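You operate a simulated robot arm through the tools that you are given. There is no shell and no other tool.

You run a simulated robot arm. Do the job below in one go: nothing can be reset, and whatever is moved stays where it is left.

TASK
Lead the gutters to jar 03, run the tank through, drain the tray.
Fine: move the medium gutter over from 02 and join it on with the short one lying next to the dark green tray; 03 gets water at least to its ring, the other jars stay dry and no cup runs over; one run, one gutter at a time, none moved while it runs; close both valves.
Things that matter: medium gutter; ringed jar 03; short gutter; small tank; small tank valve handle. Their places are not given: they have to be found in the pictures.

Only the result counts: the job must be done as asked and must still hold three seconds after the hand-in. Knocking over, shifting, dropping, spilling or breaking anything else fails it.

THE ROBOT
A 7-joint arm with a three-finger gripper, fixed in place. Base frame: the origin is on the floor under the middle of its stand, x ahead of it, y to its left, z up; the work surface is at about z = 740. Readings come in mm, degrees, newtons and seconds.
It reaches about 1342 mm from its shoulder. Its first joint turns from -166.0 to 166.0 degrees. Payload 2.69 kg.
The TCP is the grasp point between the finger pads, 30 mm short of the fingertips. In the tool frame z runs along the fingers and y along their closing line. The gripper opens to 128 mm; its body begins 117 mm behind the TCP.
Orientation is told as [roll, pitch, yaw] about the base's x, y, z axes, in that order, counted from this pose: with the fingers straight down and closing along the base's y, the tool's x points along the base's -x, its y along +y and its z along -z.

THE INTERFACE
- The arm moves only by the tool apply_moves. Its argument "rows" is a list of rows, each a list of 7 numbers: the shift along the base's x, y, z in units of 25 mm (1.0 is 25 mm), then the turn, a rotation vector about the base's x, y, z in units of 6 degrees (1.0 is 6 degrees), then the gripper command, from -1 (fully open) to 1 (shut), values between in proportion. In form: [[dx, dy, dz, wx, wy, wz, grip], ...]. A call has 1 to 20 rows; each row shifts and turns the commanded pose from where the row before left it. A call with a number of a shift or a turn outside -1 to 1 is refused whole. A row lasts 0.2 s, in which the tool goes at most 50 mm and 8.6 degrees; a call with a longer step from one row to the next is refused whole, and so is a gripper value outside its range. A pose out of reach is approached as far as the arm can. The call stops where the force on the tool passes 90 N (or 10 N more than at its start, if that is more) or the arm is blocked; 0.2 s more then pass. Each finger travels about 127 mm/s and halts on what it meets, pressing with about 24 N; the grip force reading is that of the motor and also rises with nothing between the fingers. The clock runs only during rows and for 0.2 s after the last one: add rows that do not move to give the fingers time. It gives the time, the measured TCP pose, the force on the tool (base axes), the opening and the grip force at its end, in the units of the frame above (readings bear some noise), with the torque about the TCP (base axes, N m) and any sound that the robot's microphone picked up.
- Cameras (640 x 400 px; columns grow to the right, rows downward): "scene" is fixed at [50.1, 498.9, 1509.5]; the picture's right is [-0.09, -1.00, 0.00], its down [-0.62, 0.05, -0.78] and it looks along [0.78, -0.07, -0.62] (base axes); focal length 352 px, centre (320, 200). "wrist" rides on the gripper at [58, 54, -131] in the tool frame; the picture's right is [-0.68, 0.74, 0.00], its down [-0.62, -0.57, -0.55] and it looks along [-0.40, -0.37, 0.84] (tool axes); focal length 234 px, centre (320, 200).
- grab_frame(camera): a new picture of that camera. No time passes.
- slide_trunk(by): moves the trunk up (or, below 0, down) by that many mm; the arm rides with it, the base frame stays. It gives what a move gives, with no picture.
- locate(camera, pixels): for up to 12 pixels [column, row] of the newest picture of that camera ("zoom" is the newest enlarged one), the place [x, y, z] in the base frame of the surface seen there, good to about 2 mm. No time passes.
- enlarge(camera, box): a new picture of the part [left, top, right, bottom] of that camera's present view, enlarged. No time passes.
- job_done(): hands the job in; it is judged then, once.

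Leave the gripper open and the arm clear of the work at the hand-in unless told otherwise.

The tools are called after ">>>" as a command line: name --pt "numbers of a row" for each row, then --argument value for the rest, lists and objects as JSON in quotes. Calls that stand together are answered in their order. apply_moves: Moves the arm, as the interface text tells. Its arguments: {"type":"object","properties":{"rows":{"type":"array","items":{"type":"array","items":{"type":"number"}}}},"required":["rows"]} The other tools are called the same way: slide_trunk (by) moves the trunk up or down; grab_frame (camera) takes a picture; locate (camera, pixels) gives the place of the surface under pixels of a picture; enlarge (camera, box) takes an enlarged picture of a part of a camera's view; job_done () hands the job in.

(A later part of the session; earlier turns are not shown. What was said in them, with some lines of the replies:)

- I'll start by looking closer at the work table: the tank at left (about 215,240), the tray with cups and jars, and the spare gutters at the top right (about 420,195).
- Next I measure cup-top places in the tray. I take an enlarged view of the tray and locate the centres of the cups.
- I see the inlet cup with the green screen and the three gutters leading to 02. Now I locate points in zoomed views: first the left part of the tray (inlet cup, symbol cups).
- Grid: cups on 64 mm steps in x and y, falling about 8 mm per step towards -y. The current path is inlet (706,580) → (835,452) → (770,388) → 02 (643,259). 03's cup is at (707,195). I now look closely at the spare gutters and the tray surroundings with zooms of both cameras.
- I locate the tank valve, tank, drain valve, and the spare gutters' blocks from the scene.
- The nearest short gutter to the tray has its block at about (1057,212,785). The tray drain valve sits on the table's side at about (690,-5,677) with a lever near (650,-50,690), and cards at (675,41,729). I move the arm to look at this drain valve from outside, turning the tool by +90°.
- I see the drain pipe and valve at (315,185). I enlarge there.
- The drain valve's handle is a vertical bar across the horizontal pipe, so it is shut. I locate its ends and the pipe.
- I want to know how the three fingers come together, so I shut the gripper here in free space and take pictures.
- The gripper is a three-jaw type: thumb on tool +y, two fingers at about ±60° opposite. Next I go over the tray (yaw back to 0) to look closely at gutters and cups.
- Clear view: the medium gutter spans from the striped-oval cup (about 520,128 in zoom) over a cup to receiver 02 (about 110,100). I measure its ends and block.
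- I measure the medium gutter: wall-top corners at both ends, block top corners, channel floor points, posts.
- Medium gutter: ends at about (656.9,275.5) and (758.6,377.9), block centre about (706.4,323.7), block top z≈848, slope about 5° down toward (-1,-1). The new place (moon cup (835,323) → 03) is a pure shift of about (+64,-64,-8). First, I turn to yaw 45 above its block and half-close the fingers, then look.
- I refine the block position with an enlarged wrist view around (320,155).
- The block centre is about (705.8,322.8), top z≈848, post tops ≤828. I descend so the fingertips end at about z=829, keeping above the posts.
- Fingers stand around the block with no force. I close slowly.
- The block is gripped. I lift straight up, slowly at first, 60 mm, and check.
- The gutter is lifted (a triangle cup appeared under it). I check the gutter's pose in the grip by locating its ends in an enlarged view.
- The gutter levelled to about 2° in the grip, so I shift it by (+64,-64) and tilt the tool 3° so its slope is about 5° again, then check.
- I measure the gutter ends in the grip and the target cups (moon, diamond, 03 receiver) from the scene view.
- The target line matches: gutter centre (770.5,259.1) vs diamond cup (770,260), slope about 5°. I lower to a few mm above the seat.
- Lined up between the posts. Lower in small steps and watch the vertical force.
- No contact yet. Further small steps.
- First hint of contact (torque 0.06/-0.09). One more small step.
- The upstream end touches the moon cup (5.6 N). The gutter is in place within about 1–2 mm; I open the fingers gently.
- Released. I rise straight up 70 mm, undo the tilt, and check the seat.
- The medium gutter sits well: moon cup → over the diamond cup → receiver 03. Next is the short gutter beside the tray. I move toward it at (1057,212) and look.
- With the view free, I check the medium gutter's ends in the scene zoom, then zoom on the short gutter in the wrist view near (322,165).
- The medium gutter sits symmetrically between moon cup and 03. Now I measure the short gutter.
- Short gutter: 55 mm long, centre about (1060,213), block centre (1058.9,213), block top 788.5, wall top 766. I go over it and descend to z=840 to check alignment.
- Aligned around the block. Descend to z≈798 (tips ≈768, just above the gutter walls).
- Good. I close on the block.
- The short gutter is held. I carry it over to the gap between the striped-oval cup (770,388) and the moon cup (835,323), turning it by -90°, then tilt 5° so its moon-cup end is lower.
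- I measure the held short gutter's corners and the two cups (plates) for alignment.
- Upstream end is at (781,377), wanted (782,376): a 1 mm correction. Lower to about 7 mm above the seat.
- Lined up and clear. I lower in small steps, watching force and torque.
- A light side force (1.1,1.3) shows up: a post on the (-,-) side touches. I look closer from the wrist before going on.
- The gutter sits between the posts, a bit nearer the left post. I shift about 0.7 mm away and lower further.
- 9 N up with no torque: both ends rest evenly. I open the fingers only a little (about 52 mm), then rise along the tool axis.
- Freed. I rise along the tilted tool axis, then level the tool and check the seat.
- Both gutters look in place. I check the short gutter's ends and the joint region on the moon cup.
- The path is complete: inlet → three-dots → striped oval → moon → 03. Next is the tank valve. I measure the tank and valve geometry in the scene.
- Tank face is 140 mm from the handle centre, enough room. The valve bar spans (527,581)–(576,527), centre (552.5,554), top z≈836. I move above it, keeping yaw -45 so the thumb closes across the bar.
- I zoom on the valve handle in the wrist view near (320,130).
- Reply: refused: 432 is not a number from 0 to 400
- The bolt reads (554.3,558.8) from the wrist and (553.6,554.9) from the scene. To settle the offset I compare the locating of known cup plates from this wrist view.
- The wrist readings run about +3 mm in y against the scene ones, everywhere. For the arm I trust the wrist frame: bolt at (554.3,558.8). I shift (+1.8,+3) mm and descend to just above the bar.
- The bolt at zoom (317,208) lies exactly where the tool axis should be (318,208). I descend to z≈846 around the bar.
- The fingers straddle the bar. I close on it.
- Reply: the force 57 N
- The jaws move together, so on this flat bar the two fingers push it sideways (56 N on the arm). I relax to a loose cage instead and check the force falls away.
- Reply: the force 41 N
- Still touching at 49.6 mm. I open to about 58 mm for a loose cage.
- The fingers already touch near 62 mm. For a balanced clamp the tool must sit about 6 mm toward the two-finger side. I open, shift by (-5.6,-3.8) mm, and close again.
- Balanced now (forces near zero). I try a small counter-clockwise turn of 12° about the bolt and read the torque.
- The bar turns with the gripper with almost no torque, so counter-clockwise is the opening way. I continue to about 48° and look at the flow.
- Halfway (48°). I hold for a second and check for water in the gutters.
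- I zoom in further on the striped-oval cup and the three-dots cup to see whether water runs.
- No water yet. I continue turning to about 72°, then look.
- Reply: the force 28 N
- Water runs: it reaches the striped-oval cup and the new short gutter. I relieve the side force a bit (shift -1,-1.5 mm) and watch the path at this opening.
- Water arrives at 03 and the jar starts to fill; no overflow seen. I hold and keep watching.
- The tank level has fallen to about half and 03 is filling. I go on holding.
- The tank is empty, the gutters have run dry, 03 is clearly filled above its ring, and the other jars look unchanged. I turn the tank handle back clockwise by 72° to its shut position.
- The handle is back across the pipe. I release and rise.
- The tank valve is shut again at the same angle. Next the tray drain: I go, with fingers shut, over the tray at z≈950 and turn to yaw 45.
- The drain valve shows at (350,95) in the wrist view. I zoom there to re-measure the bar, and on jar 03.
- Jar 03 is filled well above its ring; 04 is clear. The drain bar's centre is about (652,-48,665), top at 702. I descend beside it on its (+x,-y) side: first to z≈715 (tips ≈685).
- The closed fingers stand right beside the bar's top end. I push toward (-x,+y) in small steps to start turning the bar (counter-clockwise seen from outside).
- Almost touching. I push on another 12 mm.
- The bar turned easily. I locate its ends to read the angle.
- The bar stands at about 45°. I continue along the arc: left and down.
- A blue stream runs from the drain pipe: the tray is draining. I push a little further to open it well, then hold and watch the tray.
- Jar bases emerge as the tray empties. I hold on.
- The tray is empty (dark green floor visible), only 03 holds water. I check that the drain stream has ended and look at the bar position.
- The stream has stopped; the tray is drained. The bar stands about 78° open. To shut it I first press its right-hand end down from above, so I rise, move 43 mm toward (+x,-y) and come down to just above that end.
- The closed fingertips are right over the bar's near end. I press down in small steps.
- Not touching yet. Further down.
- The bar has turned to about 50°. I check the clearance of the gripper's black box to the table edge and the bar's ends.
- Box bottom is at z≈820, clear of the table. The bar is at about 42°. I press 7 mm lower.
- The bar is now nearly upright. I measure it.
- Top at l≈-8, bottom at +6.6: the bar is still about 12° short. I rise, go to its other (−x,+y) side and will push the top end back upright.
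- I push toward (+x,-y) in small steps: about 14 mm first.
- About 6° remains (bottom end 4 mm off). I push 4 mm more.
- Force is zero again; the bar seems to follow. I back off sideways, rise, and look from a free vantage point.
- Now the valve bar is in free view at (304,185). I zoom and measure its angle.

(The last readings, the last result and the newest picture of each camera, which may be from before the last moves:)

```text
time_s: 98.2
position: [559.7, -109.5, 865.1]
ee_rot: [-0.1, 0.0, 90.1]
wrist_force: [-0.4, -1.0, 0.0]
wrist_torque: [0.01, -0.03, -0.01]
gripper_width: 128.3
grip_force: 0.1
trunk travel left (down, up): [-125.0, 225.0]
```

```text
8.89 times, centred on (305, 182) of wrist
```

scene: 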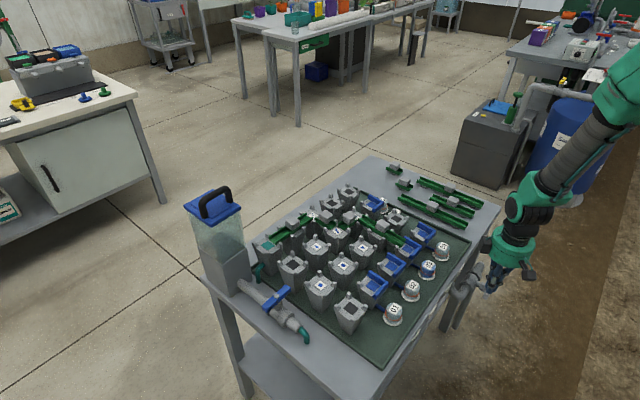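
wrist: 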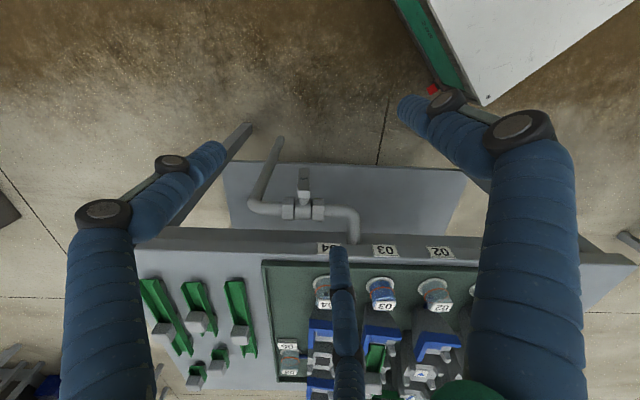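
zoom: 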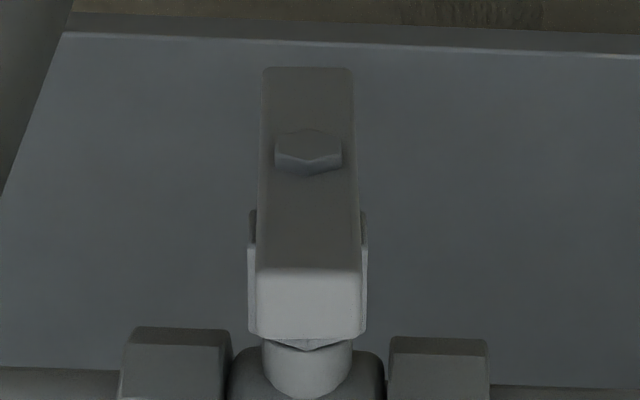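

The bar still leans about 3° from upright. I go back with shut fingers to the same side and nudge it that last bit.

>>> apply_moves --pt "0.298 0.4395 0 0 0 -0.9375 0" --pt "0.298 0.4395 0 0 0 -0.9375 0.5" --pt "0.298 0.4395 0 0 0 -0.9375 1" --pt "0.298 0.4395 0 0 0 -0.9375 1" --pt "0.298 0.4395 0 0 0 -0.9375 1" --pt "0.298 0.4395 0 0 0 -0.9375 1" --pt "0.298 0.4395 0 0 0 -0.9375 1" --pt "0.298 0.4395 0 0 0 -0.9375 1" --pt "0 0 -1 0 0 0 1" --pt "0 0 -1 0 0 0 1" --pt "0 0 -1 0 0 0 1" --pt "0 0 -1 0 0 0 1" --pt "0 0 -1 0 0 0 1" --pt "0 0 -0.8 0 0 0 1" --pt "0 0 0 0 0 0 1"

>>> enlarge --camera "scene" --box '[430, 230, 530, 320]'

>>> apply_moves --pt "0.2 -0.2 0 0 0 0 1" --pt "0.2 -0.2 0 0 0 0 1" --pt "0.1 -0.1 0 0 0 0 1" --pt "0.064 -0.064 0 0 0 0 1" --pt "0 0 0 0 0 0 1"

```text
time_s: 101.4
position: [620.6, -21.3, 717.2]
ee_rot: [0.0, -0.1, 45.2]
wrist_force: [0.6, -0.4, 1.1]
wrist_torque: [-0.03, 0.04, -0.04]
gripper_width: 2.2
grip_force: 24.3
trunk travel left (down, up): [-125.0, 225.0]
```

```text
4.44 times, centred on (480, 275) of scene
```

zoom: 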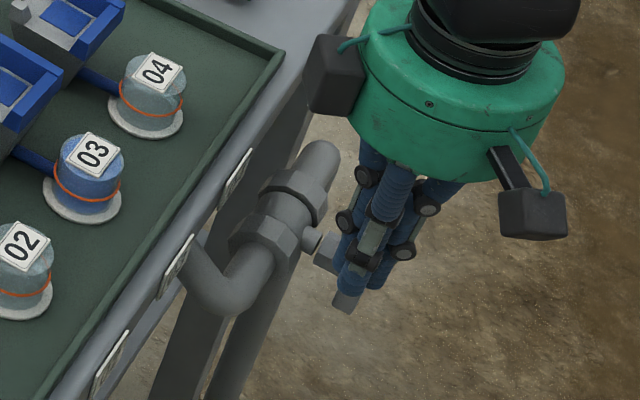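

```text
time_s: 102.6
position: [633.1, -35.3, 719.9]
ee_rot: [0.0, 0.0, 45.2]
wrist_force: [-0.4, 0.2, 0.5]
wrist_torque: [0.0, 0.02, 0.0]
gripper_width: 2.0
grip_force: 24.5
trunk travel left (down, up): [-125.0, 225.0]
```

Nudged. I back off to the same vantage point and measure again.

>>> apply_moves --pt "-0.28 0.28 0 0 0 0 1" --pt "-0.28 0.28 0 0 0 0 1" --pt "0 0 0.8 0 0 0 1" --pt "0 0 1 0 0 0 1" --pt "0 0 1 0 0 0 1" --pt "0 0 1 0 0 0 1" --pt "0 0 1 0 0 0 1" --pt "-0.6 -0.5 0.5 0 0 1 0.5" --pt "-0.6 -0.5 0.5 0 0 1 0" --pt "-0.6 -0.5 0 0 0 1 -0.5" --pt "-0.6 -0.5 0 0 0 1 -1" --pt "0 -0.5 0 0 0 1 -1" --pt "0 -0.5 0 0 0 1 -1" --pt "0 -0.5 0 0 0 1 -1" --pt "0 0 0 0 0 0.5 -1" --pt "0 0 0 0 0 0 -1"

>>> enlarge --camera "wrist" --box '[270, 155, 350, 225]'

>>> locate --camera "zoom" --pixels '[[256, 90], [310, 90], [256, 110], [311, 110], [254, 150], [314, 150], [253, 180], [316, 180], [252, 198], [318, 198], [285, 130], [285, 215]]'

>>> enlarge --camera "scene" --box '[430, 230, 530, 320]'

```text
time_s: 106.0
position: [558.5, -108.4, 863.3]
ee_rot: [0.1, 0.0, 90.1]
wrist_force: [-0.6, 0.1, 0.7]
wrist_torque: [0.01, -0.04, 0.01]
gripper_width: 128.0
grip_force: 0.1
trunk travel left (down, up): [-125.0, 225.0]
```

```text
5.71 times, centred on (310, 190) of wrist
```

zoom: 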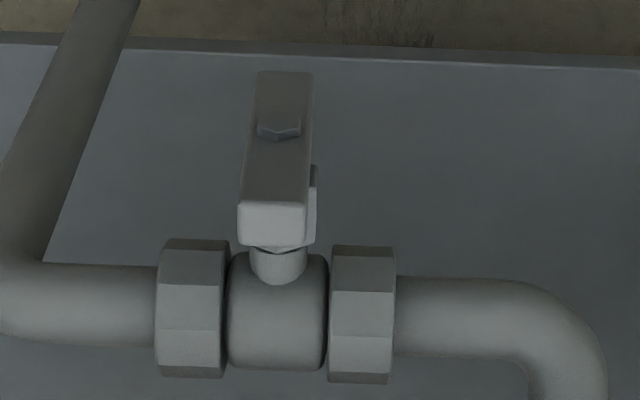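

```text
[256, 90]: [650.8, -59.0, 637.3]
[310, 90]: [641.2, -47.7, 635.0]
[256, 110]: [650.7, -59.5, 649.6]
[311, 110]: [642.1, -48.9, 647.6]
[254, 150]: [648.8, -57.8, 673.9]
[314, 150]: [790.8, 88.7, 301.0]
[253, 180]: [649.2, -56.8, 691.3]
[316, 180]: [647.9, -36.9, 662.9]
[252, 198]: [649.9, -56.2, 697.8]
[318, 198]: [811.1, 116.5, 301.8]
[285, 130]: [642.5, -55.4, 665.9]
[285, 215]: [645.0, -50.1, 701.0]
```

```text
4.44 times, centred on (480, 275) of scene
```

zoom: 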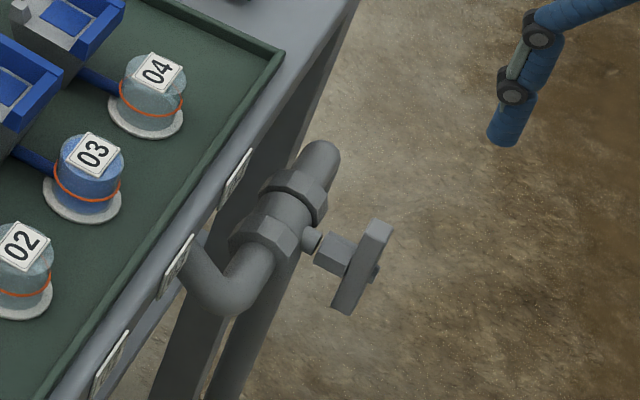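

Comparing with the start view, the bar is now within about 1° of its original upright (shut) position, and no water runs. Last, I check the whole scene.

>>> apply_moves --pt "0 0 1 0 0 0 -1" --pt "0 0 1 0 0 0 -1" --pt "0 0 1 0 0 0 -1" --pt "0 0 1 0 0 0 -1" --pt "0 0 1 0 0 0 -1" --pt "0 0 1 0 0 0 -1"

>>> grab_frame --camera "scene"

>>> enlarge --camera "scene" --box '[240, 170, 480, 360]'

>>> enlarge --camera "scene" --box '[380, 225, 450, 325]'

>>> enlarge --camera "scene" --box '[180, 180, 320, 350]'

```text
time_s: 107.4
position: [558.6, -108.1, 1013.9]
ee_rot: [0.0, 0.1, 90.1]
wrist_force: [0.2, 0.5, 0.2]
wrist_torque: [0.01, 0.03, 0.03]
gripper_width: 128.0
grip_force: 0.0
trunk travel left (down, up): [-125.0, 225.0]
```

```text
taken
```

scene: 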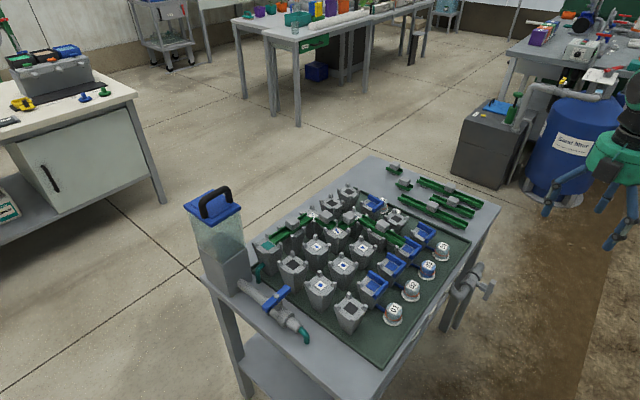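

```text
2.11 times, centred on (360, 265) of scene
```

zoom: 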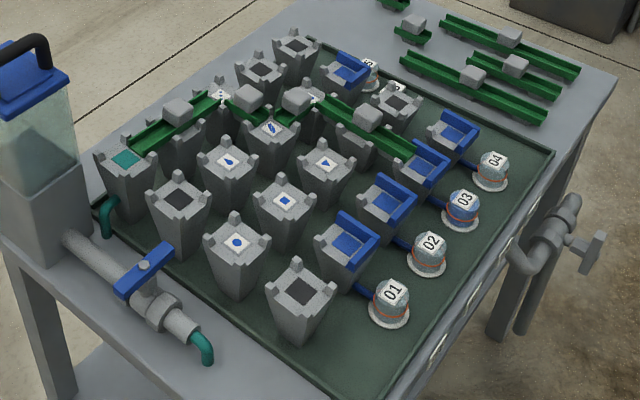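

```text
4.00 times, centred on (415, 275) of scene
```

zoom: 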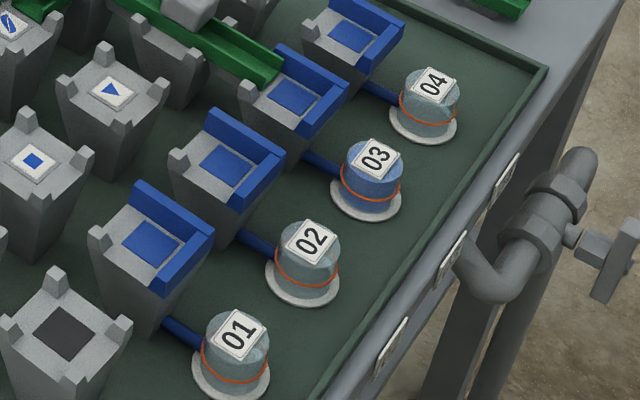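

```text
2.35 times, centred on (250, 265) of scene
```

zoom: 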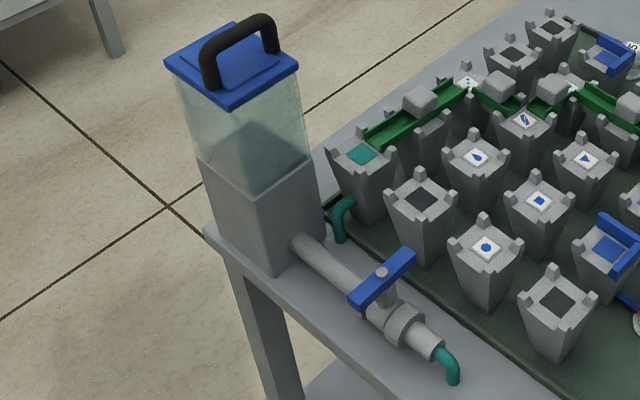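

Everything is as asked:
- The path runs to 03, and 03 is filled above its ring. The other jars are clear.
- The tank is empty and the tray is drained.
- Both valve handles are back in the shut position.
- The gripper is open and the arm is clear of the table.

I hand the job in.

>>> job_done

```text
The job is handed in.
```

I handed the job in. By the last pictures everything you asked for is done, but no verdict came back.

- **Gutters:** The medium gutter was moved from 02 and now runs from the moon cup into receiver 03. The short gutter that lay beside the tray joins the striped-oval cup to the moon cup. I moved them one at a time, before the run.
- **Run:** The tank was run through once and is empty. Jar 03 is filled above its ring and the other jars look clear. I saw no cup run over.
- **Tray:** The tray was drained until the stream stopped. The dark green floor is now bare.
- **Valves:** Both are shut. The tank handle is back at its starting angle. The drain handle measures within about 1° of where it started.

The gripper is open and the arm is clear of the table. I saw nothing else shifted or knocked over.
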